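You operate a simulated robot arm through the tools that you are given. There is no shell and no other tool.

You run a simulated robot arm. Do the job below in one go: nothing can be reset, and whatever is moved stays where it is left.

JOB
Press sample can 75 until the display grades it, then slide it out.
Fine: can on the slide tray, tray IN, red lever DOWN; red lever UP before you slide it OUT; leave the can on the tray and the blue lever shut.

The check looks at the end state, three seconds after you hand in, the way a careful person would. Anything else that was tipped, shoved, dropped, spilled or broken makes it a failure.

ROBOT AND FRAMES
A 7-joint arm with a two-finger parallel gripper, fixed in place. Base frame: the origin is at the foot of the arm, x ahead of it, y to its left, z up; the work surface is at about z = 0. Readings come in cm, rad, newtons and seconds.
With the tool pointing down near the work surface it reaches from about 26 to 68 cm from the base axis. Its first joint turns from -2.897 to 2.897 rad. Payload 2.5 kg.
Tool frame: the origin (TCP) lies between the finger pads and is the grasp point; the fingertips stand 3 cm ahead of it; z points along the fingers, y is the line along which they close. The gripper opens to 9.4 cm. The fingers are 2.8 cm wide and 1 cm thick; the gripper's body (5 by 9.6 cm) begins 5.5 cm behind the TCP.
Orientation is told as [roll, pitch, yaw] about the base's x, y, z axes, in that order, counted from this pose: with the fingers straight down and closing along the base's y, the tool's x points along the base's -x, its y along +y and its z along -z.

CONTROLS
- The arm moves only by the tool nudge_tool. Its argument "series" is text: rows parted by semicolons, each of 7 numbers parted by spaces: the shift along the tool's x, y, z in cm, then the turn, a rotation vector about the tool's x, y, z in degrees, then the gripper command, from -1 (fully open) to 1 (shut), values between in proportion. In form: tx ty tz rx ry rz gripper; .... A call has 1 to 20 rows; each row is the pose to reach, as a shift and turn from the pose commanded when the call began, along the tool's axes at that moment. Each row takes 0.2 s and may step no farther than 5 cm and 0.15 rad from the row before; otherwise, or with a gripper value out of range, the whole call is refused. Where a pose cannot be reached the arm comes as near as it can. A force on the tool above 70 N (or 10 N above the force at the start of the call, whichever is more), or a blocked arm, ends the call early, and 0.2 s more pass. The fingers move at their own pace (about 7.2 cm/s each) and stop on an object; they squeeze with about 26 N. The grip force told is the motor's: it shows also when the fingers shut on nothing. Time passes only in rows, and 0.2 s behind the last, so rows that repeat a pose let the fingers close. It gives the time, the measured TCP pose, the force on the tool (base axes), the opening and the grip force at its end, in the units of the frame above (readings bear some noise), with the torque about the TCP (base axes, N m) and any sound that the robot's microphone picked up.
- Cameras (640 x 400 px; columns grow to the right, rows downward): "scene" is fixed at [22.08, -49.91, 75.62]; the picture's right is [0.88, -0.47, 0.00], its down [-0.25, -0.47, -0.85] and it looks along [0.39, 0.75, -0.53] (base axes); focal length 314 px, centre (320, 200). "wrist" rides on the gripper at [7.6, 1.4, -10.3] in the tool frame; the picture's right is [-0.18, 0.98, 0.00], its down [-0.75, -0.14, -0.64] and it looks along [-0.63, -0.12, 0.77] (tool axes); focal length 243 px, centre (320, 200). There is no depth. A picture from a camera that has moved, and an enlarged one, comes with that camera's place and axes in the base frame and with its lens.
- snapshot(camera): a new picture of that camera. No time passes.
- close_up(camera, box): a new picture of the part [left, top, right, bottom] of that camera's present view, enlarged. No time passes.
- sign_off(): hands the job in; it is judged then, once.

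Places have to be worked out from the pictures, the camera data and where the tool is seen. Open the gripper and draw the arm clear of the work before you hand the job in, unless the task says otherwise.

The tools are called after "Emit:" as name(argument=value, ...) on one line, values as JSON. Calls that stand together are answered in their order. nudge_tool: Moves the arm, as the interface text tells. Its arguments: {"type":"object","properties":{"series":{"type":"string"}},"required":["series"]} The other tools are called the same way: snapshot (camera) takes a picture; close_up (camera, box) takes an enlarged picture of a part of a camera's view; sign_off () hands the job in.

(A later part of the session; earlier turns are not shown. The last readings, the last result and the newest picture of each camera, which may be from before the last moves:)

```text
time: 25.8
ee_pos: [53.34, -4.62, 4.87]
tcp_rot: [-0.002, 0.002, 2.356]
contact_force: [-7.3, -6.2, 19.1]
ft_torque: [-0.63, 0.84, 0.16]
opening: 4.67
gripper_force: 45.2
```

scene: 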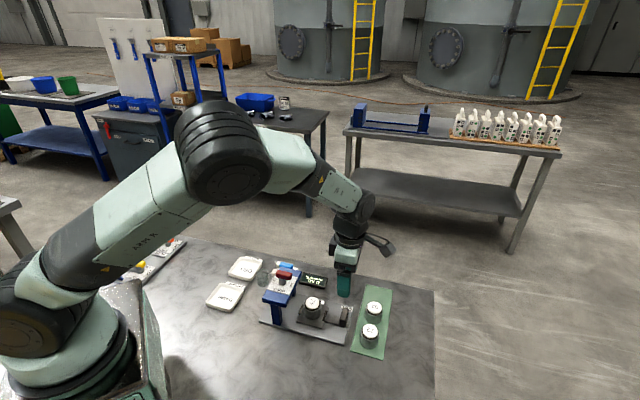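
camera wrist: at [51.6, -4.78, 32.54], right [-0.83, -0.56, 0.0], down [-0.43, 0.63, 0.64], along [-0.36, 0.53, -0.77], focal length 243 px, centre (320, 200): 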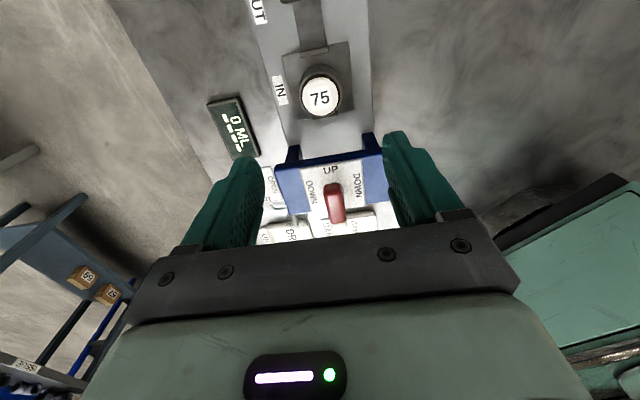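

The load has not cleared and there is also an upward push. I open, rise 0.2 cm, re-centre and take a fresh look before regripping.

Emit:
nudge_tool(series="0 0 0 0 0 0 0; 0 0 0 0 0 0 -0.3; 0 0 -0.2 0 0 0 -0.4; 0 0 -0.2 0 0 0 -0.4; 0 0 -0.2 0 0 0 -0.4")

Emit:
close_up(camera="wrist", box=[200, 40, 440, 240])

Emit:
close_up(camera="scene", box=[300, 270, 390, 350])

```text
time: 27.0
ee_pos: [53.2, -4.6, 4.89]
tcp_rot: [-0.002, 0.001, 2.356]
contact_force: [0.3, 0.0, 0.7]
ft_torque: [0.0, -0.02, 0.03]
opening: 6.58
gripper_force: 0.1
```

```text
2.00 times, centred on (320, 140) of wrist
camera zoom: at [57.62, -10.9, 15.15], right [-0.83, -0.56, 0.0], down [-0.43, 0.63, 0.64], along [-0.36, 0.53, -0.77], focal length 485 px, centre (320, 320)
```

zoom: 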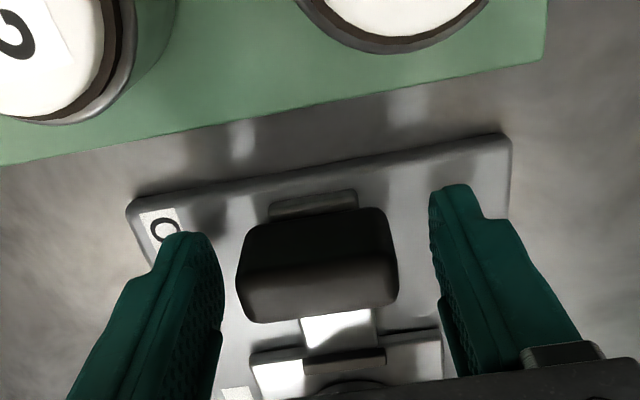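

```text
5.00 times, centred on (345, 310) of scene
camera zoom: at [22.08, -49.91, 75.62], right [0.88, -0.47, 0.0], down [-0.25, -0.47, -0.85], along [0.39, 0.75, -0.53], focal length 1570 px, centre (195, -350)
```

zoom: 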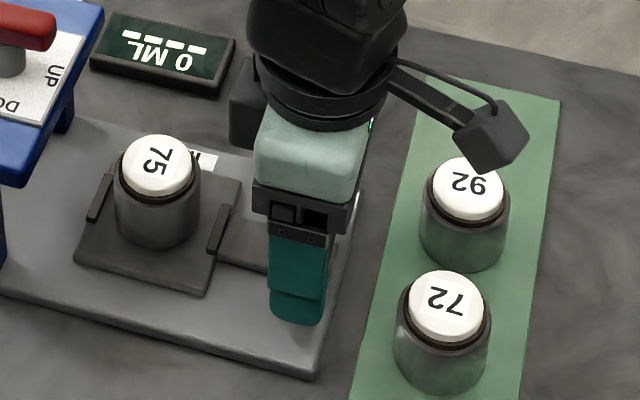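

Now free of load, the picture puts the handle (4.6 cm wide) about 0.1 cm toward tool -y of centre. I correct by that much and regrip.

Emit:
nudge_tool(series="0 -0.1 0 0 0 0 -0.4; 0 -0.1 0 0 0 0 -0.1; 0 -0.1 0 0 0 0 0.1; 0 -0.1 0 0 0 0 0.4; 0 -0.1 0 0 0 0 0.4; 0 -0.1 0 0 0 0 0.4")

```text
time: 28.4
ee_pos: [53.34, -4.35, 5.07]
tcp_rot: [0.0, 0.0, 2.356]
contact_force: [-1.3, -2.8, 2.7]
ft_torque: [0.05, -0.17, -0.02]
opening: 4.66
gripper_force: 44.8
```

The grip is now balanced with only a small residual force. I slide the tray 2 cm inward as a test.

Emit:
nudge_tool(series="-0.4 0 0 0 0 0 0.4; -0.8 0 0 0 0 0 0.4; -1.2 0 0 0 0 0 0.4; -1.6 0 0 0 0 0 0.4; -2 0 0 0 0 0 0.4; -2 0 0 0 0 0 0.4")

Emit:
close_up(camera="scene", box=[260, 260, 380, 350])

```text
time: 29.8
ee_pos: [51.91, -3.1, 4.95]
tcp_rot: [0.0, 0.0, 2.355]
contact_force: [-1.0, -2.1, -2.0]
ft_torque: [-0.19, -0.87, -0.17]
opening: 4.63
gripper_force: 44.6
```

```text
4.44 times, centred on (320, 305) of scene
camera zoom: at [22.08, -49.91, 75.62], right [0.88, -0.47, 0.0], down [-0.25, -0.47, -0.85], along [0.39, 0.75, -0.53], focal length 1396 px, centre (320, -267)
```

zoom: 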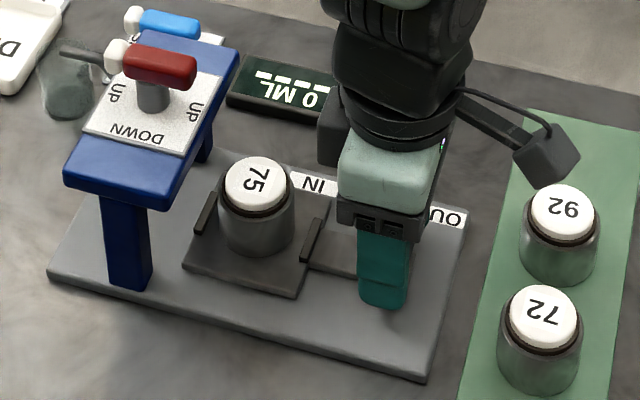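

The tray and can slid together smoothly. I continue 4 cm more.

Emit:
nudge_tool(series="-0.5 0 0 0 0 0 0.4; -1 0 0 0 0 0 0.4; -1.5 0 0 0 0 0 0.4; -2 0 0 0 0 0 0.4; -2.5 0 0 0 0 0 0.4; -3 0 0 0 0 0 0.4; -3.5 0 0 0 0 0 0.4; -4 0 0 0 0 0 0.4; -4 0 0 0 0 0 0.4")

Emit:
close_up(camera="scene", box=[260, 260, 380, 350])

Emit:
snapshot(camera="wrist")

```text
time: 31.8
ee_pos: [49.13, -0.23, 5.02]
tcp_rot: [0.0, -0.001, 2.356]
contact_force: [-6.7, -7.5, 27.4]
ft_torque: [-0.78, 0.34, -0.19]
opening: 4.66
gripper_force: 45.2
```

```text
4.44 times, centred on (320, 305) of scene
camera zoom: at [22.08, -49.91, 75.62], right [0.88, -0.47, 0.0], down [-0.25, -0.47, -0.85], along [0.39, 0.75, -0.53], focal length 1396 px, centre (320, -267)
```

zoom: 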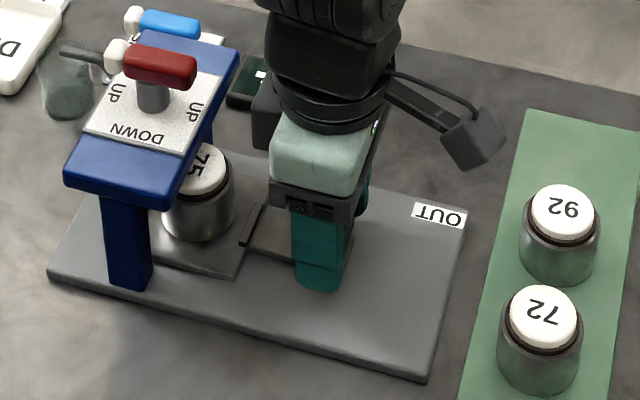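

```text
taken
camera wrist: at [53.44, -6.61, 15.17], right [-0.83, -0.56, 0.0], down [-0.43, 0.63, 0.64], along [-0.36, 0.53, -0.77], focal length 243 px, centre (320, 200)
```

wrist: 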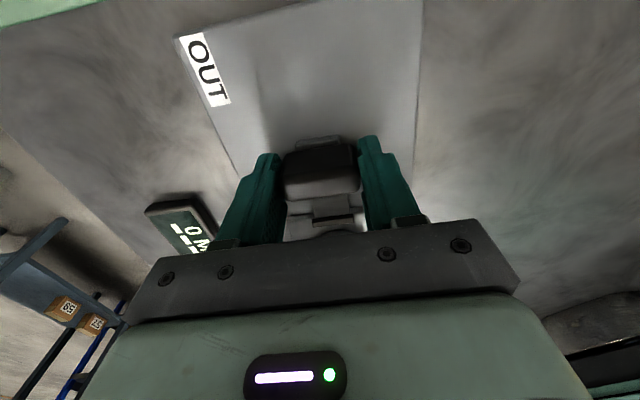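

The tray has moved 6 cm in all, with the can now passing under the bridge. There is some downward load, so I ease it by 0.1 cm and push 1.5 cm more.

Emit:
nudge_tool(series="-0.3 0.1 -0.1 0 0 0 0.4; -0.6 0.1 -0.1 0 0 0 0.4; -0.9 0.1 -0.1 0 0 0 0.4; -1.2 0.1 -0.1 0 0 0 0.4; -1.5 0.1 -0.1 0 0 0 0.4; -1.5 0.1 -0.1 0 0 0 0.4")

Emit:
close_up(camera="scene", box=[260, 260, 380, 350])

```text
time: 33.2
ee_pos: [48.01, 0.75, 4.91]
tcp_rot: [-0.004, -0.001, 2.358]
contact_force: [15.8, 14.9, -12.0]
ft_torque: [-0.14, -0.02, -0.35]
opening: 4.66
gripper_force: 45.2
```

```text
4.44 times, centred on (320, 305) of scene
camera zoom: at [22.08, -49.91, 75.62], right [0.88, -0.47, 0.0], down [-0.25, -0.47, -0.85], along [0.39, 0.75, -0.53], focal length 1396 px, centre (320, -267)
```

zoom: 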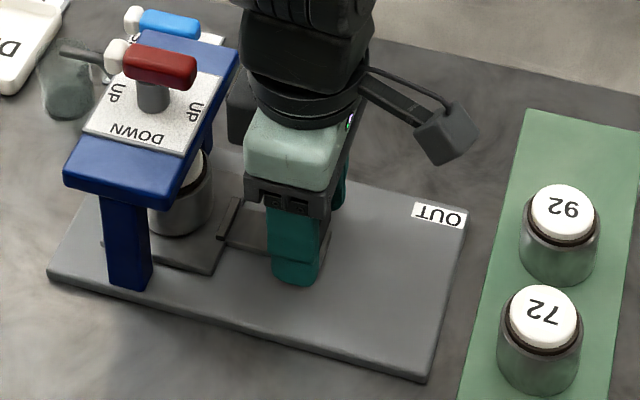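

It has travelled about 7.4 cm. I push on in small steps to find the inner stop, taking back the sideways correction.

Emit:
nudge_tool(series="-0.2 -0.1 0.05 0 0 0 0.4; -0.4 -0.1 0.05 0 0 0 0.4; -0.6 -0.1 0.05 0 0 0 0.4; -0.8 -0.1 0.05 0 0 0 0.4; -0.8 -0.1 0.05 0 0 0 0.4")

Emit:
close_up(camera="scene", box=[260, 260, 380, 350])

```text
time: 34.4
ee_pos: [47.42, 1.27, 4.92]
tcp_rot: [-0.001, 0.0, 2.358]
contact_force: [9.6, 10.3, 2.0]
ft_torque: [0.82, -0.97, 0.12]
opening: 4.65
gripper_force: 45.0
```

```text
4.44 times, centred on (320, 305) of scene
camera zoom: at [22.08, -49.91, 75.62], right [0.88, -0.47, 0.0], down [-0.25, -0.47, -0.85], along [0.39, 0.75, -0.53], focal length 1396 px, centre (320, -267)
```

zoom: 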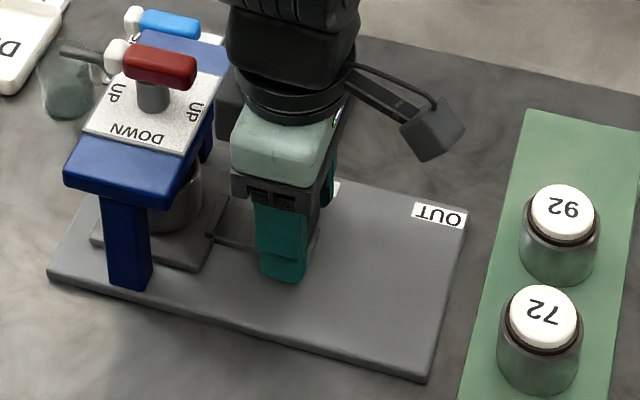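

There is still no force along the slide, so the stop hasn't been reached. I continue in small steps.

Emit:
nudge_tool(series="-0.15 0 0 0 0 0 0.4; -0.3 0 0 0 0 0 0.4; -0.45 0 0 0 0 0 0.4; -0.45 0 0 0 0 0 0.4")

```text
time: 35.4
ee_pos: [47.26, 1.44, 4.96]
tcp_rot: [0.002, 0.003, 2.355]
contact_force: [11.8, -7.1, 6.1]
ft_torque: [0.5, -0.42, 0.39]
opening: 4.61
gripper_force: 44.8
```

A 13 N push back along the slide appeared with travel at about 8.4 cm, which matches the IN–OUT label spacing. I press 0.2 cm further to confirm the stop.

Emit:
nudge_tool(series="-0.1 0 0 0 0 0 0.4; -0.2 0 0 0 0 0 0.4; -0.2 0 0 0 0 0 0.4")

Emit:
close_up(camera="scene", box=[260, 260, 380, 350])

Emit:
snapshot(camera="wrist")

```text
time: 36.2
ee_pos: [47.29, 1.46, 4.91]
tcp_rot: [-0.001, 0.006, 2.352]
contact_force: [42.3, -25.6, -35.2]
ft_torque: [0.5, -0.32, 0.7]
opening: 4.62
gripper_force: 44.9
```

```text
4.44 times, centred on (320, 305) of scene
camera zoom: at [22.08, -49.91, 75.62], right [0.88, -0.47, 0.0], down [-0.25, -0.47, -0.85], along [0.39, 0.75, -0.53], focal length 1396 px, centre (320, -267)
```

zoom: 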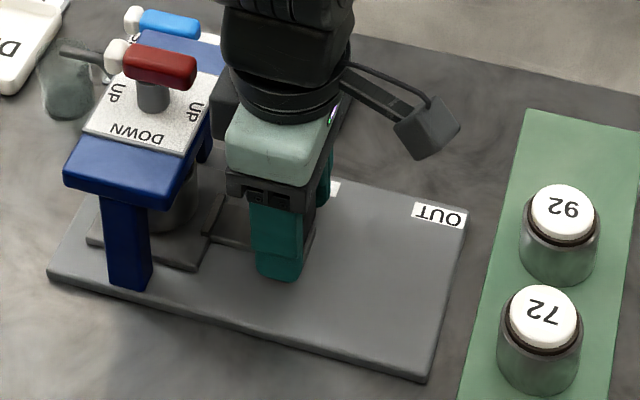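

```text
taken
camera wrist: at [51.58, -4.82, 15.21], right [-0.83, -0.56, 0.0], down [-0.43, 0.64, 0.64], along [-0.36, 0.53, -0.77], focal length 243 px, centre (320, 200)
```

wrist: 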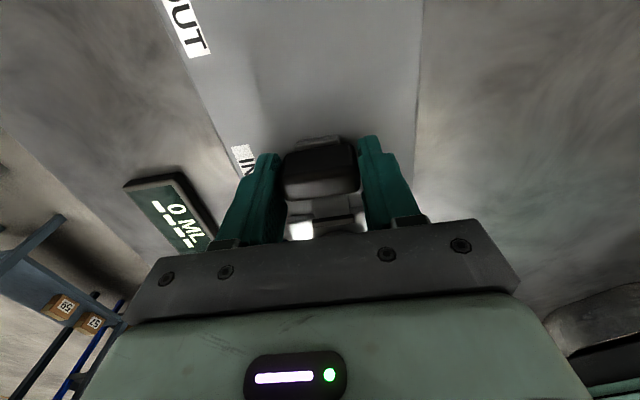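

The tray did not move while the force rose to about 49 N, so it is at the inner stop. I relax the push, open the fingers, and rise.

Emit:
nudge_tool(series="0.15 0 0 0 0 0 0.4; 0.28 0 0.1 0 0 0 0.4; 0.28 0 0.1 0 0 0 0.4; 0.28 0 0.1 0 0 0 -0.2; 0.28 0 0.1 0 0 0 -0.5; 0.28 0 0.1 0 0 0 -0.5")

Emit:
close_up(camera="scene", box=[260, 260, 380, 350])

```text
time: 37.6
ee_pos: [47.17, 1.74, 4.82]
tcp_rot: [0.0, 0.0, 2.357]
contact_force: [0.1, 0.0, 0.6]
ft_torque: [0.0, -0.03, -0.01]
opening: 7.05
gripper_force: 0.0
```

```text
4.44 times, centred on (320, 305) of scene
camera zoom: at [22.08, -49.91, 75.62], right [0.88, -0.47, 0.0], down [-0.25, -0.47, -0.85], along [0.39, 0.75, -0.53], focal length 1396 px, centre (320, -267)
```

zoom: 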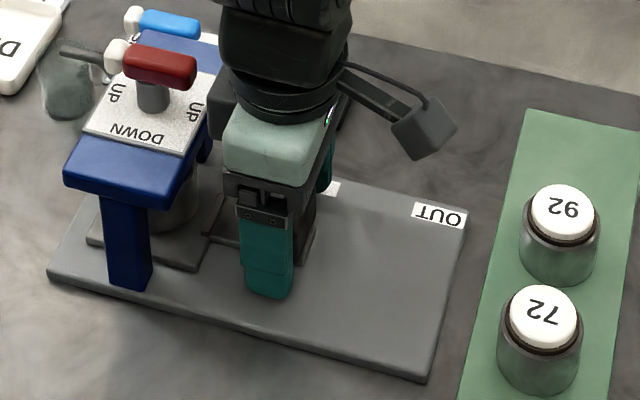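

The gripper is free of the handle and the tray has stayed IN. I rise straight up, then move over the red lever.

Emit:
nudge_tool(series="0 0 -3 0 0 0 -0.5; 0 0 -7 0 0 0 -0.5; 0 0 -11 0 0 0 -0.5; 0 0 -15 0 0 0 -0.5; 0 0 -19 0 0 0 -0.5; 0 0 -22 0 0 0 -0.5; -3 0 -23 0 0 0 -0.5; -6 0 -23 0 0 0 -0.5; -9 0 -23 0 0 0 -0.5; -9 0 -23 0 0 0 -0.5; -9 0 -23 0 0 0 -0.5")

Emit:
snapshot(camera="wrist")

Emit:
close_up(camera="wrist", box=[220, 0, 420, 160])

Emit:
close_up(camera="scene", box=[250, 250, 370, 350])

```text
time: 40.0
ee_pos: [40.71, 8.14, 28.05]
tcp_rot: [-0.001, 0.0, 2.356]
contact_force: [0.9, -0.9, -0.5]
ft_torque: [-0.02, -0.02, -0.06]
opening: 7.04
gripper_force: 0.0
```

```text
taken
camera wrist: at [44.96, 1.77, 38.22], right [-0.83, -0.56, 0.0], down [-0.43, 0.63, 0.64], along [-0.36, 0.53, -0.77], focal length 243 px, centre (320, 200)
```

wrist: 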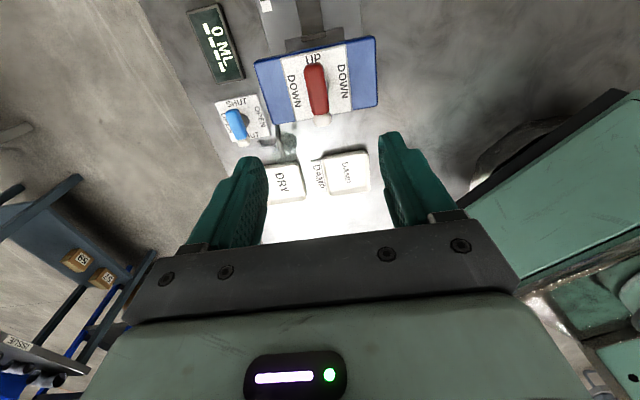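

```text
2.50 times, centred on (320, 80) of wrist
camera zoom: at [44.96, 1.77, 38.22], right [-0.83, -0.56, 0.0], down [-0.43, 0.63, 0.64], along [-0.36, 0.53, -0.77], focal length 606 px, centre (320, 500)
```

zoom: 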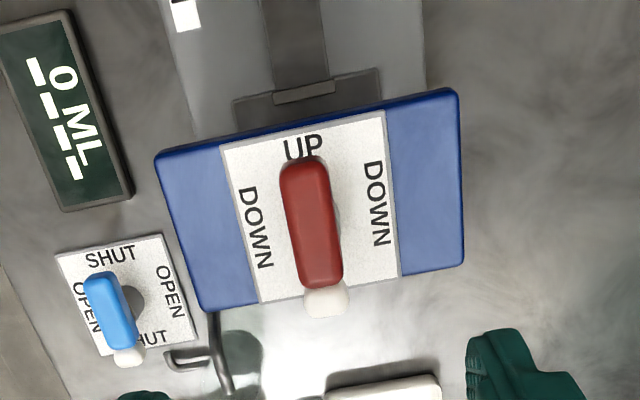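

```text
4.00 times, centred on (310, 300) of scene
camera zoom: at [22.08, -49.91, 75.62], right [0.88, -0.47, 0.0], down [-0.25, -0.47, -0.85], along [0.39, 0.75, -0.53], focal length 1256 px, centre (360, -200)
```

zoom: 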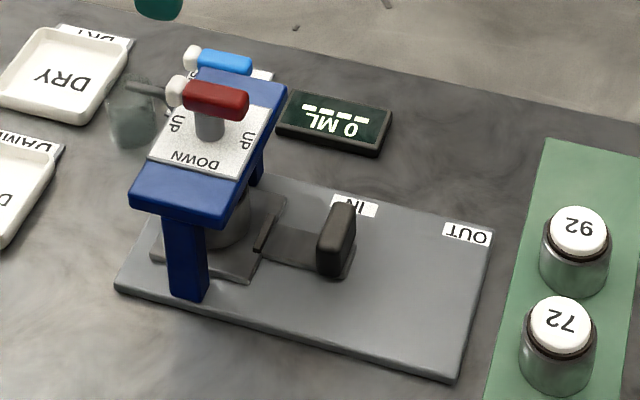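

The handle now stands beside IN. The red bar is about 5.6 × 1.75 cm, with its pivot about (0.55, -0.1) cm from the TCP in the tool frame. I centre on it and come down to z≈20, fingertips still above the bar.

Emit:
nudge_tool(series="0.55 -0.1 2 0 0 0 -0.2; 0.55 -0.1 4.5 0 0 0 -0.1; 0.55 -0.1 7 0 0 0 0; 0.55 -0.1 8.5 0 0 0 0; 0.55 -0.1 8.5 0 0 0 0")

Emit:
snapshot(camera="wrist")

Emit:
close_up(camera="wrist", box=[220, 60, 420, 220])

Emit:
close_up(camera="scene", box=[250, 230, 340, 310])

```text
time: 41.2
ee_pos: [41.19, 7.68, 19.36]
tcp_rot: [0.0, 0.0, 2.356]
contact_force: [0.0, 0.3, -0.2]
ft_torque: [-0.02, 0.0, 0.03]
opening: 4.69
gripper_force: 0.1
```

```text
taken
camera wrist: at [45.62, 1.32, 29.52], right [-0.82, -0.57, 0.0], down [-0.43, 0.63, 0.64], along [-0.36, 0.53, -0.77], focal length 243 px, centre (320, 200)
```

wrist: 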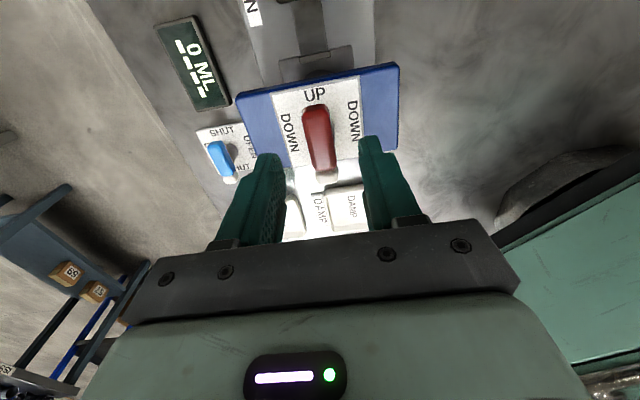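

```text
2.50 times, centred on (320, 140) of wrist
camera zoom: at [45.62, 1.32, 29.52], right [-0.82, -0.57, 0.0], down [-0.43, 0.63, 0.64], along [-0.36, 0.53, -0.77], focal length 606 px, centre (320, 350)
```

zoom: 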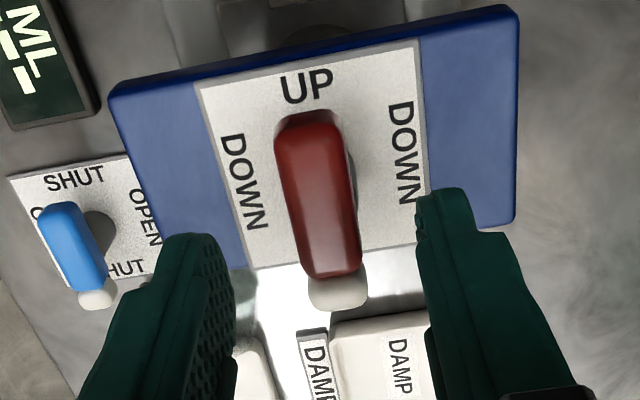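

```text
5.00 times, centred on (295, 270) of scene
camera zoom: at [22.08, -49.91, 75.62], right [0.88, -0.47, 0.0], down [-0.25, -0.47, -0.85], along [0.39, 0.75, -0.53], focal length 1570 px, centre (445, -150)
```

zoom: 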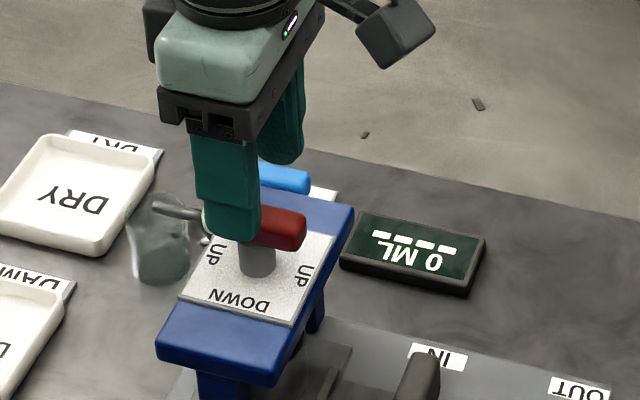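

By comparing the two heights, the label plate is at z≈11 and the bar spans about z 12.8–14.5, with the pivot about (-0.25, 0.05) cm from the TCP. I lower so the fingertips straddle the bar at z≈13.1 without reaching the shaft.

Emit:
nudge_tool(series="-0.25 0.05 1 0 0 0 0; -0.25 0.05 2 0 0 0 0; -0.25 0.05 2.8 0 0 0 0; -0.25 0.05 3.2 0 0 0 0; -0.25 0.05 3.2 0 0 0 0")

Emit:
close_up(camera="wrist", box=[220, 60, 420, 240])

Emit:
close_up(camera="scene", box=[260, 250, 320, 305])

```text
time: 42.4
ee_pos: [41.14, 7.72, 16.27]
tcp_rot: [0.001, 0.0, 2.357]
contact_force: [-0.3, -0.4, 0.7]
ft_torque: [0.01, 0.0, 0.0]
opening: 4.7
gripper_force: 0.1
```

```text
2.22 times, centred on (320, 150) of wrist
camera zoom: at [45.34, 1.37, 26.38], right [-0.83, -0.56, 0.0], down [-0.43, 0.63, 0.64], along [-0.36, 0.53, -0.77], focal length 539 px, centre (320, 311)
```

zoom: 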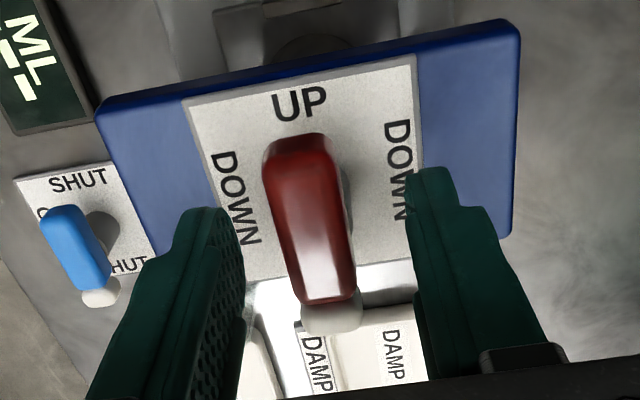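

```text
7.27 times, centred on (290, 278) of scene
camera zoom: at [22.08, -49.91, 75.62], right [0.88, -0.47, 0.0], down [-0.25, -0.47, -0.85], along [0.39, 0.75, -0.53], focal length 2284 px, centre (538, -364)
```

zoom: 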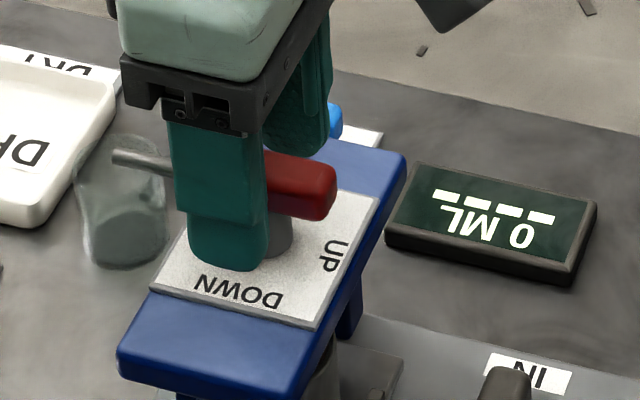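

The cameras disagree slightly on the pivot along the bar (0 to +0.5 cm), so I shift +0.25 cm as a compromise. I close gently on the bar and read its width and the forces.

Emit:
nudge_tool(series="0.25 0 0 0 0 0 0; 0.25 0 0.1 0 0 0 0.3; 0.25 0 0.1 0 0 0 0.5; 0.25 0 0.1 0 0 0 0.7; 0.25 0 0.1 0 0 0 0.7; 0.25 0 0.1 0 0 0 0.7")

Emit:
close_up(camera="wrist", box=[220, 60, 420, 240])

Emit:
close_up(camera="scene", box=[260, 250, 320, 305])

```text
time: 43.8
ee_pos: [41.3, 7.51, 16.05]
tcp_rot: [0.001, -0.001, 2.356]
contact_force: [-3.7, -3.0, 4.0]
ft_torque: [-0.07, 0.07, 0.04]
opening: 1.96
gripper_force: 45.4
```

```text
2.22 times, centred on (320, 150) of wrist
camera zoom: at [45.62, 1.21, 26.3], right [-0.83, -0.56, 0.0], down [-0.43, 0.63, 0.64], along [-0.36, 0.53, -0.77], focal length 539 px, centre (320, 311)
```

zoom: 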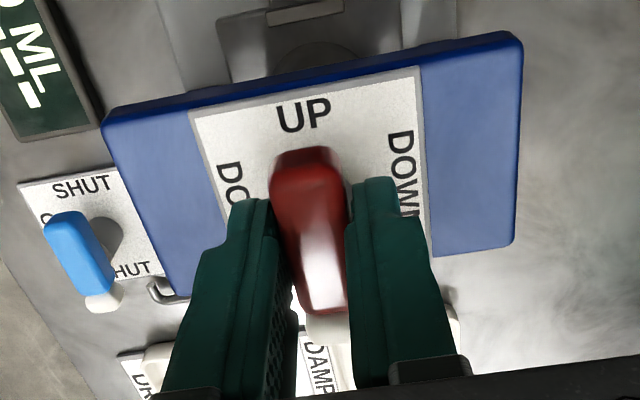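

```text
7.27 times, centred on (290, 278) of scene
camera zoom: at [22.08, -49.91, 75.62], right [0.88, -0.47, 0.0], down [-0.25, -0.47, -0.85], along [0.39, 0.75, -0.53], focal length 2284 px, centre (538, -364)
```

zoom: 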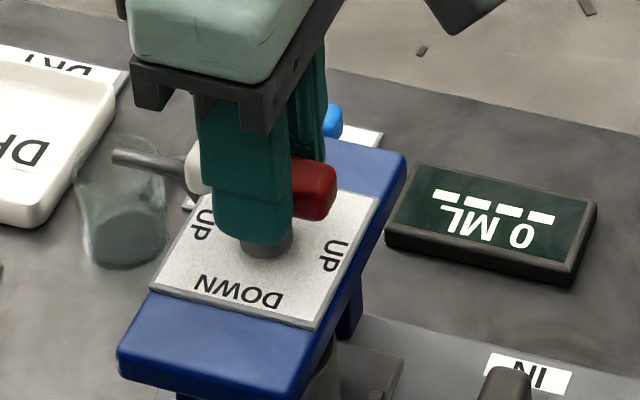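

The fingers hold the bar at 1.96 cm with almost no side force, centred on the shaft in the scene view. I try the first 15° of turn (back toward yaw 45°) and read the torque.

Emit:
nudge_tool(series="0 0 0 0 0 5 0.7; 0 0 0 0 0 10 0.7; 0 0 0 0 0 15 0.7; 0 0 0 0 0 15 0.7")

Emit:
close_up(camera="scene", box=[260, 250, 320, 305])

```text
time: 44.8
ee_pos: [41.24, 7.53, 16.02]
tcp_rot: [0.004, 0.0, 2.094]
contact_force: [-5.4, -14.8, -7.3]
ft_torque: [-0.03, -0.48, 2.06]
opening: 2.49
gripper_force: 44.9
```

```text
7.27 times, centred on (290, 278) of scene
camera zoom: at [22.08, -49.91, 75.62], right [0.88, -0.47, 0.0], down [-0.25, -0.47, -0.85], along [0.39, 0.75, -0.53], focal length 2284 px, centre (538, -364)
```

zoom: 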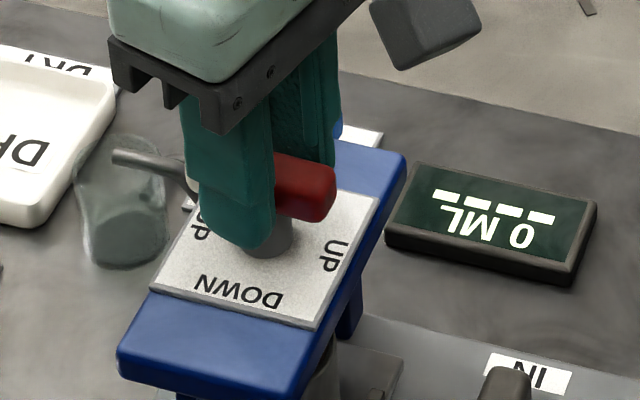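

The tool turned, but the lever held fast: torque was 2 N m and the fingers were pried open to 2.49 cm. That direction is a stop, so I turn back and try 10° the other way.

Emit:
nudge_tool(series="0 0 0 0 0 -5 0.7; 0 0 0 0 0 -10 0.7; 0 0 0 0 0 -15 0.7; 0 0 0 0 0 -20 0.7; 0 0 0 0 0 -25 0.7; 0 0 0 0 0 -25 0.7")

Emit:
close_up(camera="scene", box=[260, 250, 320, 305])

Emit:
close_up(camera="wrist", box=[220, 60, 420, 240])

```text
time: 46.2
ee_pos: [41.02, 7.6, 16.07]
tcp_rot: [-0.002, -0.002, 2.534]
contact_force: [-22.5, 12.4, -1.1]
ft_torque: [0.3, 0.9, 0.01]
opening: 1.97
gripper_force: 45.0
```

```text
7.27 times, centred on (290, 278) of scene
camera zoom: at [22.08, -49.91, 75.62], right [0.88, -0.47, 0.0], down [-0.25, -0.47, -0.85], along [0.39, 0.75, -0.53], focal length 2284 px, centre (538, -364)
```

zoom: 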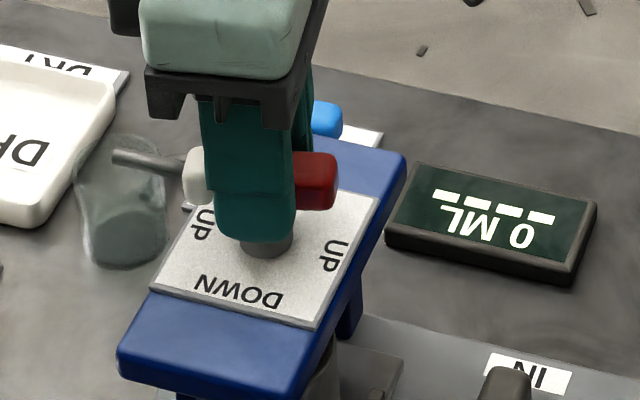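

```text
2.22 times, centred on (320, 150) of wrist
camera zoom: at [46.57, 2.22, 26.26], right [-0.71, -0.7, 0.0], down [-0.54, 0.54, 0.64], along [-0.45, 0.46, -0.77], focal length 539 px, centre (320, 311)
```

zoom: 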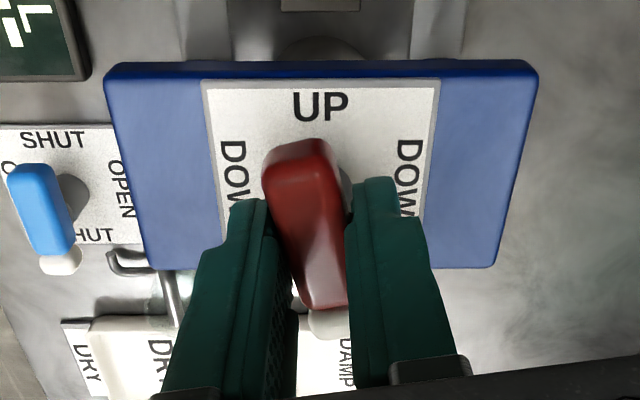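

The lever moves freely this way: torque was near zero and the bar turned with the gripper. A full turn from here would bring the wrist near its joint limit, so I open, rise, and re-approach with the gripper turned 180° for a mid-range sweep.

Emit:
nudge_tool(series="0 0 0 0 0 0 0.3; 0 0 0 0 0 0 0; 0 0 -1.5 0 0 0 0; 0 0 -4 0 0 0 0; 0 0 -6 0 0 7.5 0; 0 0 -6 0 0 15 0; 0 0 -6 0 0 22.5 0; 0 0 -6 0 0 30 0; 0 0 -6 0 0 37.5 0; 0 0 -6 0 0 45 0; 0 0 -6 0 0 52.5 0; 0 0 -6 0 0 60 0; 0 0 -6 0 0 67.5 0; 0 0 -6 0 0 75 0; 0 0 -6 0 0 82.5 0; 0 0 -6 0 0 90 0; 0 0 -6 0 0 90 0")

Emit:
close_up(camera="scene", box=[250, 240, 350, 320])

```text
time: 49.8
ee_pos: [41.05, 7.59, 22.05]
tcp_rot: [0.0, 0.002, 0.957]
contact_force: [-0.3, 0.1, -0.3]
ft_torque: [0.01, -0.01, 0.02]
opening: 4.69
gripper_force: 0.0
```

```text
5.00 times, centred on (300, 280) of scene
camera zoom: at [22.08, -49.91, 75.62], right [0.88, -0.47, 0.0], down [-0.25, -0.47, -0.85], along [0.39, 0.75, -0.53], focal length 1570 px, centre (420, -200)
```

zoom: 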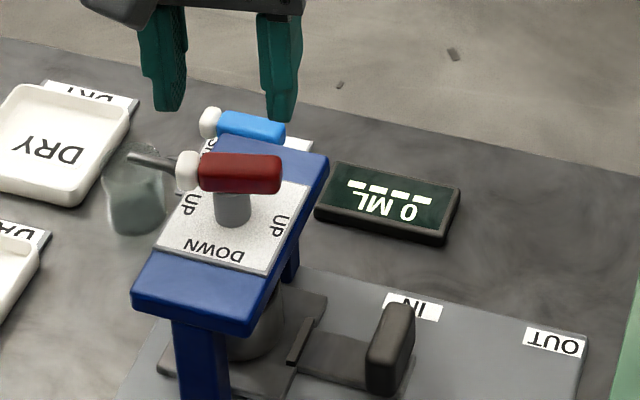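

The lever rests about 10° off UP, so I turn 90° further to match it from the other side and look with the wrist camera.

Emit:
nudge_tool(series="0 0 0 0 0 7.5 0; 0 0 0 0 0 15 0; 0 0 0 0 0 22.5 0; 0 0 0 0 0 30 0; 0 0 0 0 0 37.5 0; 0 0 0 0 0 45 0; 0 0 0 0 0 52.5 0; 0 0 0 0 0 60 0; 0 0 0 0 0 67.5 0; 0 0 0 0 0 75 0; 0 0 0 0 0 82.5 0; 0 0 0 0 0 90 0; 0 0 0 0 0 90 0; 0 0 0 0 0 90 0")

Emit:
close_up(camera="wrist", box=[220, 40, 420, 220])

Emit:
snapshot(camera="scene")

```text
time: 52.8
ee_pos: [41.22, 7.56, 21.98]
tcp_rot: [-0.001, 0.0, -0.612]
contact_force: [-0.2, 0.1, 1.1]
ft_torque: [0.04, -0.01, 0.03]
opening: 4.71
gripper_force: 0.1
```

```text
2.22 times, centred on (320, 130) of wrist
camera zoom: at [35.79, 13.21, 32.26], right [0.72, 0.7, 0.0], down [0.54, -0.55, 0.64], along [0.45, -0.46, -0.77], focal length 539 px, centre (320, 356)
```

zoom: 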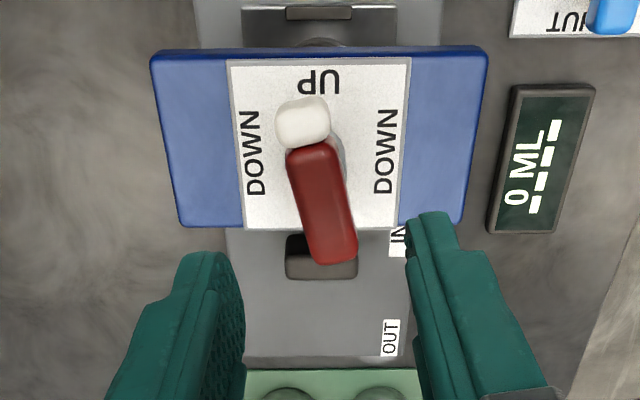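

```text
taken
```

scene: 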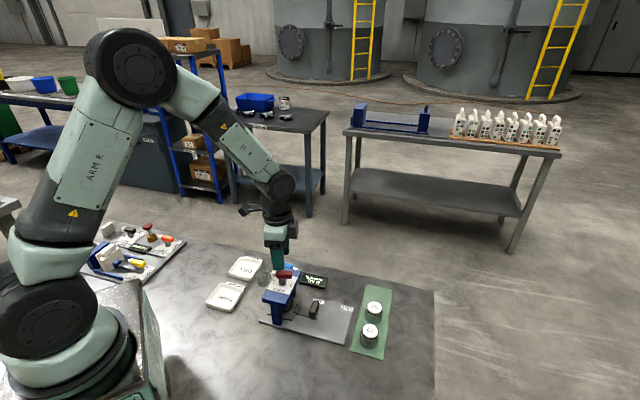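

From this side the plate centre works out at about (40.97, 7.84), averaging both views, and the bar is parallel to my tool x. I shift 0.29 cm, lower to z≈16.1 and close.

Emit:
nudge_tool(series="0.29 0 2 0 0 0 0; 0.29 0 4 0 0 0 0; 0.29 0 5.2 0 0 0 0; 0.29 0 5.9 0 0 0 0; 0.29 0 5.9 0 0 0 0; 0.29 0 5.9 0 0 0 0.4; 0.29 0 5.9 0 0 0 0.7; 0.29 0 5.9 0 0 0 0.7; 0.29 0 5.9 0 0 0 0.7")

Emit:
close_up(camera="wrist", box=[220, 60, 420, 240])

Emit:
close_up(camera="scene", box=[260, 250, 320, 305])

```text
time: 54.8
ee_pos: [41.0, 7.68, 16.17]
tcp_rot: [-0.003, 0.0, -0.611]
contact_force: [-5.1, -8.1, 2.0]
ft_torque: [-0.12, 0.13, 0.02]
opening: 1.95
gripper_force: 44.8
```

```text
2.22 times, centred on (320, 150) of wrist
camera zoom: at [35.61, 13.39, 26.45], right [0.72, 0.7, 0.0], down [0.54, -0.55, 0.64], along [0.45, -0.46, -0.77], focal length 539 px, centre (320, 311)
```

zoom: 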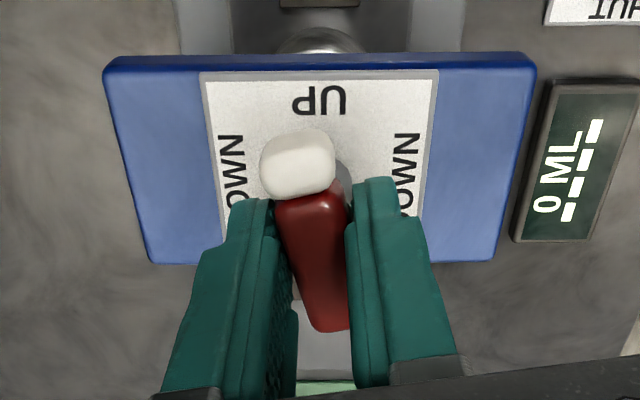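

```text
7.27 times, centred on (290, 278) of scene
camera zoom: at [22.08, -49.91, 75.62], right [0.88, -0.47, 0.0], down [-0.25, -0.47, -0.85], along [0.39, 0.75, -0.53], focal length 2284 px, centre (538, -364)
```

zoom: 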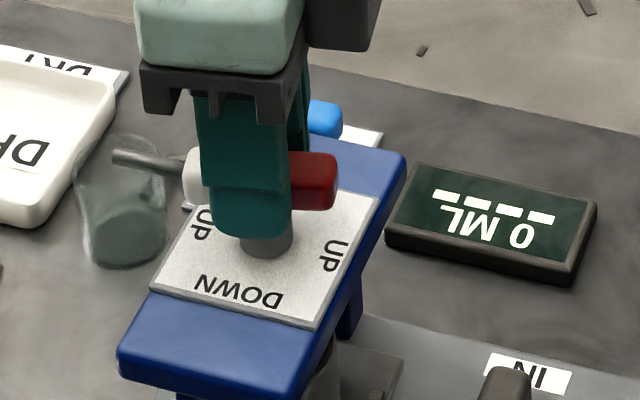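

The bar is gripped with only about 10 N of residual force. I turn it 20° toward DOWN (yaw increasing).

Emit:
nudge_tool(series="0 0 0 0 0 -5 0.7; 0 0 0 0 0 -10 0.7; 0 0 0 0 0 -15 0.7; 0 0 0 0 0 -20 0.7; 0 0 0 0 0 -20 0.7")

Emit:
close_up(camera="scene", box=[260, 250, 320, 305])

```text
time: 56.0
ee_pos: [41.06, 7.74, 16.36]
tcp_rot: [0.001, 0.001, -0.261]
contact_force: [-9.9, -11.4, 34.0]
ft_torque: [-0.18, 0.82, 0.01]
opening: 1.97
gripper_force: 45.3
```

```text
7.27 times, centred on (290, 278) of scene
camera zoom: at [22.08, -49.91, 75.62], right [0.88, -0.47, 0.0], down [-0.25, -0.47, -0.85], along [0.39, 0.75, -0.53], focal length 2284 px, centre (538, -364)
```

zoom: 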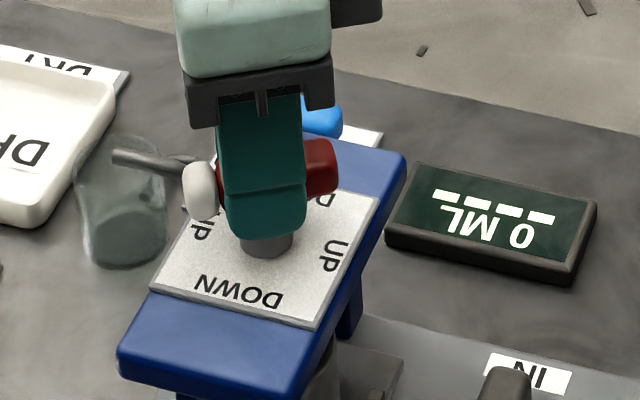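

The lever follows. There's some downward load, so I ease up about 0.1 cm and continue another 25°.

Emit:
nudge_tool(series="0.05 -0.08 -0.12 0 0 -5 0.7; 0.05 -0.08 -0.12 0 0 -10 0.7; 0.05 -0.08 -0.12 0 0 -15 0.7; 0.05 -0.08 -0.12 0 0 -20 0.7; 0.05 -0.08 -0.12 0 0 -25 0.7; 0.05 -0.08 -0.12 0 0 -25 0.7")

Emit:
close_up(camera="scene", box=[260, 250, 320, 305])

```text
time: 57.4
ee_pos: [40.99, 7.77, 16.35]
tcp_rot: [0.001, -0.002, 0.176]
contact_force: [17.5, 10.5, -39.1]
ft_torque: [0.22, -0.58, 0.0]
opening: 1.97
gripper_force: 45.0
```

```text
7.27 times, centred on (290, 278) of scene
camera zoom: at [22.08, -49.91, 75.62], right [0.88, -0.47, 0.0], down [-0.25, -0.47, -0.85], along [0.39, 0.75, -0.53], focal length 2284 px, centre (538, -364)
```

zoom: 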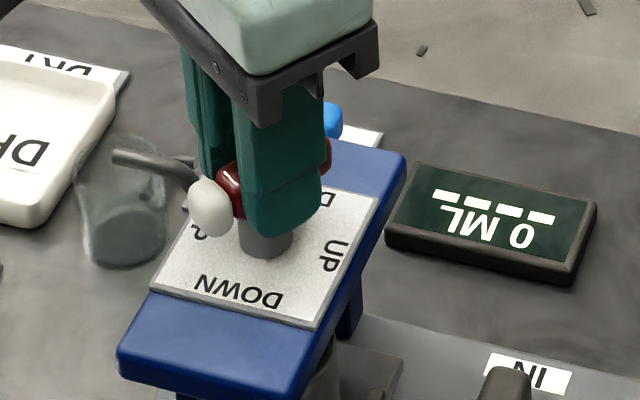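

The lever has turned about 55° with no resisting torque. I trim the small offsets and turn a further 20°.

Emit:
nudge_tool(series="-0.05 0.02 0.07 0 0 -5 0.7; -0.05 0.02 0.07 0 0 -10 0.7; -0.05 0.02 0.07 0 0 -15 0.7; -0.05 0.02 0.07 0 0 -20 0.7; -0.05 0.02 0.07 0 0 -20 0.7")

Emit:
close_up(camera="scene", box=[260, 250, 320, 305])

```text
time: 58.6
ee_pos: [41.03, 7.82, 16.16]
tcp_rot: [0.0, 0.003, 0.527]
contact_force: [4.4, 7.2, -16.5]
ft_torque: [0.49, -0.73, 0.0]
opening: 1.95
gripper_force: 45.2
```

```text
7.27 times, centred on (290, 278) of scene
camera zoom: at [22.08, -49.91, 75.62], right [0.88, -0.47, 0.0], down [-0.25, -0.47, -0.85], along [0.39, 0.75, -0.53], focal length 2284 px, centre (538, -364)
```

zoom: 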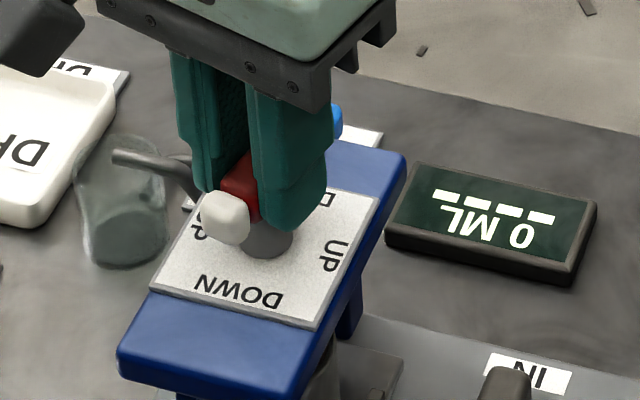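

The lever is now 75° round. I turn the last 15° to line up with DOWN.

Emit:
nudge_tool(series="0 0 0.03 0 0 -5 0.7; 0 0 0.03 0 0 -10 0.7; 0 0 0.03 0 0 -15 0.7; 0 0 0.03 0 0 -15 0.7")

Emit:
close_up(camera="scene", box=[260, 250, 340, 315])

Emit:
close_up(camera="wrist", box=[200, 20, 440, 240])

```text
time: 59.6
ee_pos: [41.08, 7.72, 16.26]
tcp_rot: [-0.001, 0.0, 0.787]
contact_force: [-6.2, 11.3, 5.7]
ft_torque: [0.04, 0.45, -0.36]
opening: 1.98
gripper_force: 45.0
```

```text
6.15 times, centred on (300, 282) of scene
camera zoom: at [22.08, -49.91, 75.62], right [0.88, -0.47, 0.0], down [-0.25, -0.47, -0.85], along [0.39, 0.75, -0.53], focal length 1932 px, centre (443, -308)
```

zoom: 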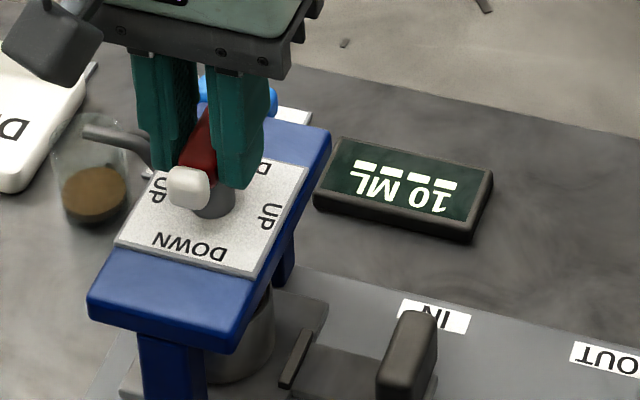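

```text
1.82 times, centred on (320, 130) of wrist
camera zoom: at [34.6, 3.45, 26.53], right [-0.57, 0.82, 0.0], down [0.63, 0.43, 0.64], along [0.53, 0.36, -0.77], focal length 441 px, centre (320, 327)
```

zoom: 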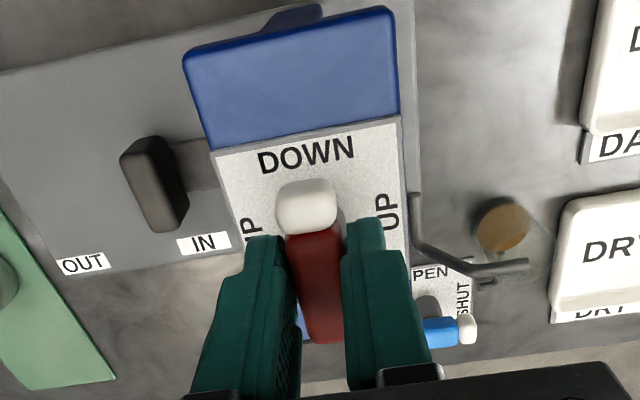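

The press is down: the display reads 10 ML and brown liquid is running into the beaker. I hold here and let time pass until a grade shows.

Emit:
nudge_tool(series="0 0 0 0 0 0 0.7; 0 0 0 0 0 0 0.7; 0 0 0 0 0 0 0.7; 0 0 0 0 0 0 0.7; 0 0 0 0 0 0 0.7; 0 0 0 0 0 0 0.7; 0 0 0 0 0 0 0.7; 0 0 0 0 0 0 0.7; 0 0 0 0 0 0 0.7; 0 0 0 0 0 0 0.7")

Emit:
close_up(camera="scene", box=[260, 250, 340, 315])

```text
time: 61.8
ee_pos: [41.04, 7.77, 16.29]
tcp_rot: [0.001, 0.0, 0.785]
contact_force: [-19.7, 13.6, 29.5]
ft_torque: [0.4, 0.63, -0.02]
opening: 1.97
gripper_force: 45.2
```

```text
6.15 times, centred on (300, 282) of scene
camera zoom: at [22.08, -49.91, 75.62], right [0.88, -0.47, 0.0], down [-0.25, -0.47, -0.85], along [0.39, 0.75, -0.53], focal length 1932 px, centre (443, -308)
```

zoom: 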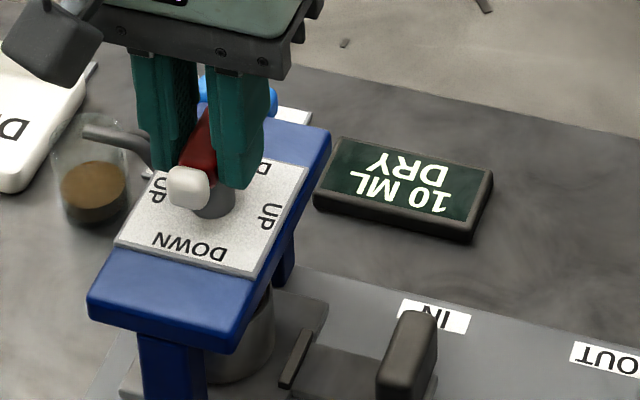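

The display now reads "10 ML DRY", so the sample is graded. I turn the lever back the way it came, 40° first.

Emit:
nudge_tool(series="0.02 0.06 -0.08 0 0 5 0.7; 0.02 0.06 -0.08 0 0 10 0.7; 0.02 0.06 -0.08 0 0 15 0.7; 0.02 0.06 -0.08 0 0 20 0.7; 0.02 0.06 -0.08 0 0 25 0.7; 0.02 0.06 -0.08 0 0 30 0.7; 0.02 0.06 -0.08 0 0 35 0.7; 0.02 0.06 -0.08 0 0 40 0.7; 0.02 0.06 -0.08 0 0 40 0.7")

Emit:
close_up(camera="scene", box=[260, 250, 340, 315])

```text
time: 63.8
ee_pos: [41.14, 7.77, 16.3]
tcp_rot: [0.0, 0.0, 0.085]
contact_force: [-3.1, 4.5, 19.4]
ft_torque: [0.16, -0.33, -0.01]
opening: 1.96
gripper_force: 45.4
```

```text
6.15 times, centred on (300, 282) of scene
camera zoom: at [22.08, -49.91, 75.62], right [0.88, -0.47, 0.0], down [-0.25, -0.47, -0.85], along [0.39, 0.75, -0.53], focal length 1932 px, centre (443, -308)
```

zoom: 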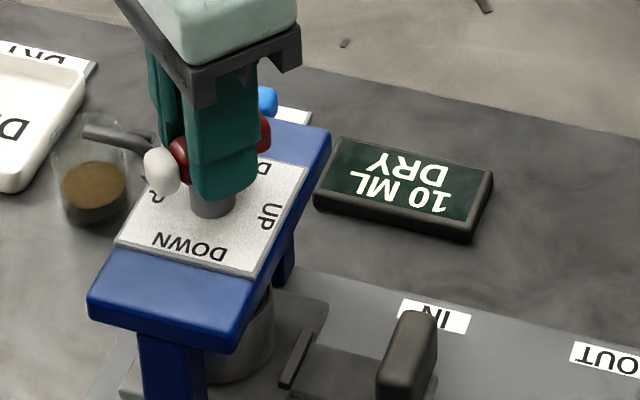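

The lever is following and the grade stays on the display. I turn the remaining 50°, in two parts, toward UP.

Emit:
nudge_tool(series="0 0 -0.05 0 0 5 0.7; 0 0 -0.05 0 0 10 0.7; 0 0 -0.05 0 0 15 0.7; 0 0 -0.05 0 0 20 0.7; 0 0 -0.05 0 0 25 0.7; 0 0 -0.05 0 0 30 0.7; 0 0 -0.05 0 0 30 0.7")

```text
time: 65.4
ee_pos: [40.84, 7.74, 16.35]
tcp_rot: [0.002, -0.003, -0.438]
contact_force: [18.6, 6.6, -19.1]
ft_torque: [-0.2, -1.05, 0.0]
opening: 1.95
gripper_force: 45.0
```

20° remain to UP, with a small side load that I trim out as I turn.

Emit:
nudge_tool(series="-0.05 0.04 0.04 0 0 5 0.7; -0.05 0.04 0.04 0 0 10 0.7; -0.05 0.04 0.04 0 0 15 0.7; -0.05 0.04 0.04 0 0 20 0.7; -0.05 0.04 0.04 0 0 20 0.7")

Emit:
close_up(camera="scene", box=[260, 250, 340, 315])

Emit:
close_up(camera="wrist", box=[200, 20, 440, 240])

```text
time: 66.6
ee_pos: [41.02, 7.69, 16.29]
tcp_rot: [0.001, 0.0, -0.788]
contact_force: [16.0, 6.1, -9.3]
ft_torque: [0.53, -0.01, -0.02]
opening: 1.98
gripper_force: 45.2
```

```text
6.15 times, centred on (300, 282) of scene
camera zoom: at [22.08, -49.91, 75.62], right [0.88, -0.47, 0.0], down [-0.25, -0.47, -0.85], along [0.39, 0.75, -0.53], focal length 1932 px, centre (443, -308)
```

zoom: 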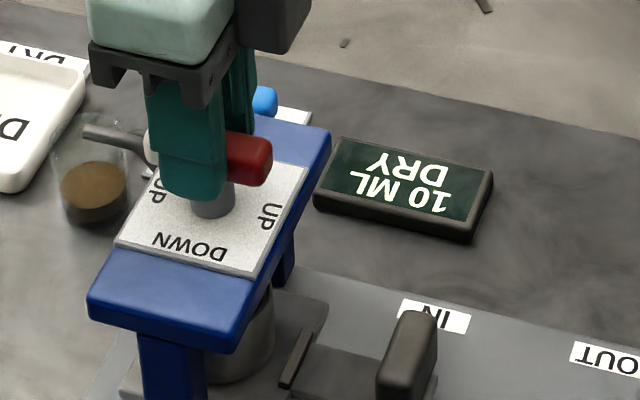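

```text
1.82 times, centred on (320, 130) of wrist
camera zoom: at [36.61, 14.26, 26.51], right [0.83, 0.56, 0.0], down [0.43, -0.63, 0.64], along [0.36, -0.53, -0.77], focal length 441 px, centre (320, 327)
```

zoom: 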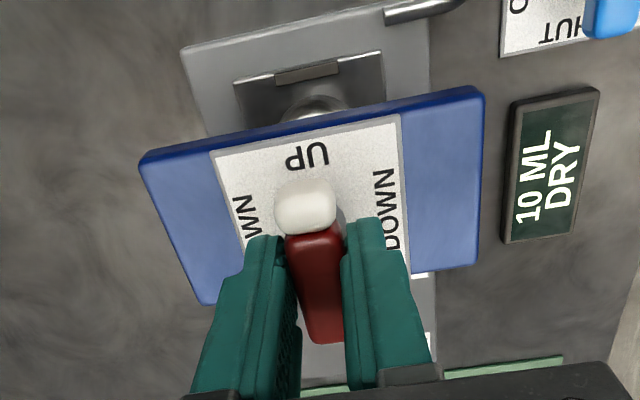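

The bar is back in line with UP. I nudge it 3° more to seat it at the stop, come back to neutral, then open.

Emit:
nudge_tool(series="0 0 0 0 0 3 0.7; 0 0 0 0 0 3 0.7")

```text
time: 67.2
ee_pos: [40.86, 7.79, 16.35]
tcp_rot: [0.0, 0.001, -0.838]
contact_force: [13.6, 9.6, -11.8]
ft_torque: [-0.18, -0.67, 0.26]
opening: 1.96
gripper_force: 45.0
```

The torque rose slightly, so it is at the stop. I open the fingers and rise straight up.

Emit:
nudge_tool(series="0 0 0 0 0 -2 0.7; 0 0 0 0 0 -2 0.3; 0 0 0 0 0 -2 0; 0 0 0 0 0 -2 0; 0 0 -1.5 0 0 -2 0; 0 0 -4 0 0 -2 0; 0 0 -8 0 0 -2 0; 0 0 -11 0 0 -2 0; 0 0 -11 0 0 -2 0")

Emit:
close_up(camera="wrist", box=[200, 0, 440, 200])

Emit:
close_up(camera="scene", box=[250, 250, 370, 350])

```text
time: 69.2
ee_pos: [40.92, 7.89, 27.4]
tcp_rot: [0.001, 0.001, -0.802]
contact_force: [-0.6, -0.3, 0.5]
ft_torque: [0.01, 0.02, -0.03]
opening: 4.69
gripper_force: 0.1
```

```text
2.00 times, centred on (320, 100) of wrist
camera zoom: at [36.61, 14.42, 37.59], right [0.83, 0.55, 0.0], down [0.42, -0.64, 0.64], along [0.35, -0.54, -0.77], focal length 485 px, centre (320, 400)
```

zoom: 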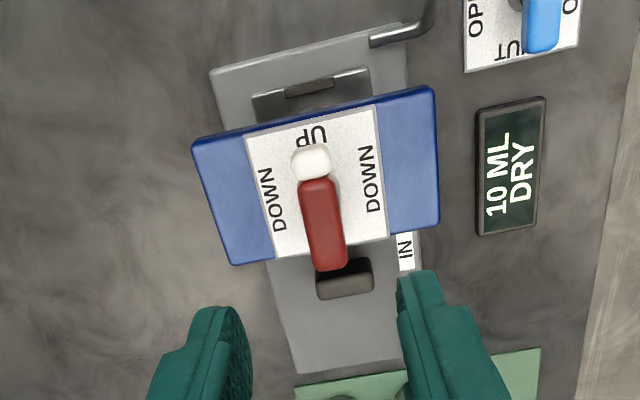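

```text
4.00 times, centred on (310, 300) of scene
camera zoom: at [22.08, -49.91, 75.62], right [0.88, -0.47, 0.0], down [-0.25, -0.47, -0.85], along [0.39, 0.75, -0.53], focal length 1256 px, centre (360, -200)
```

zoom: 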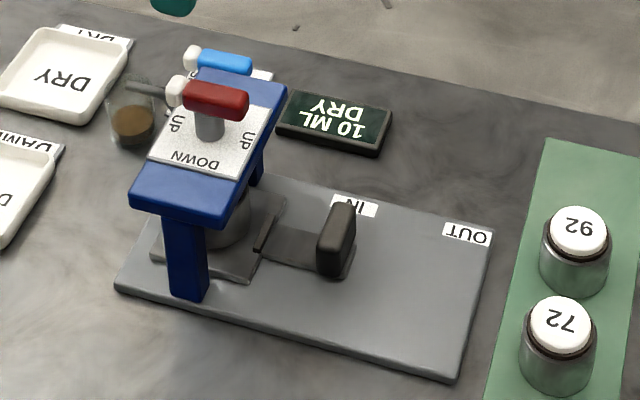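

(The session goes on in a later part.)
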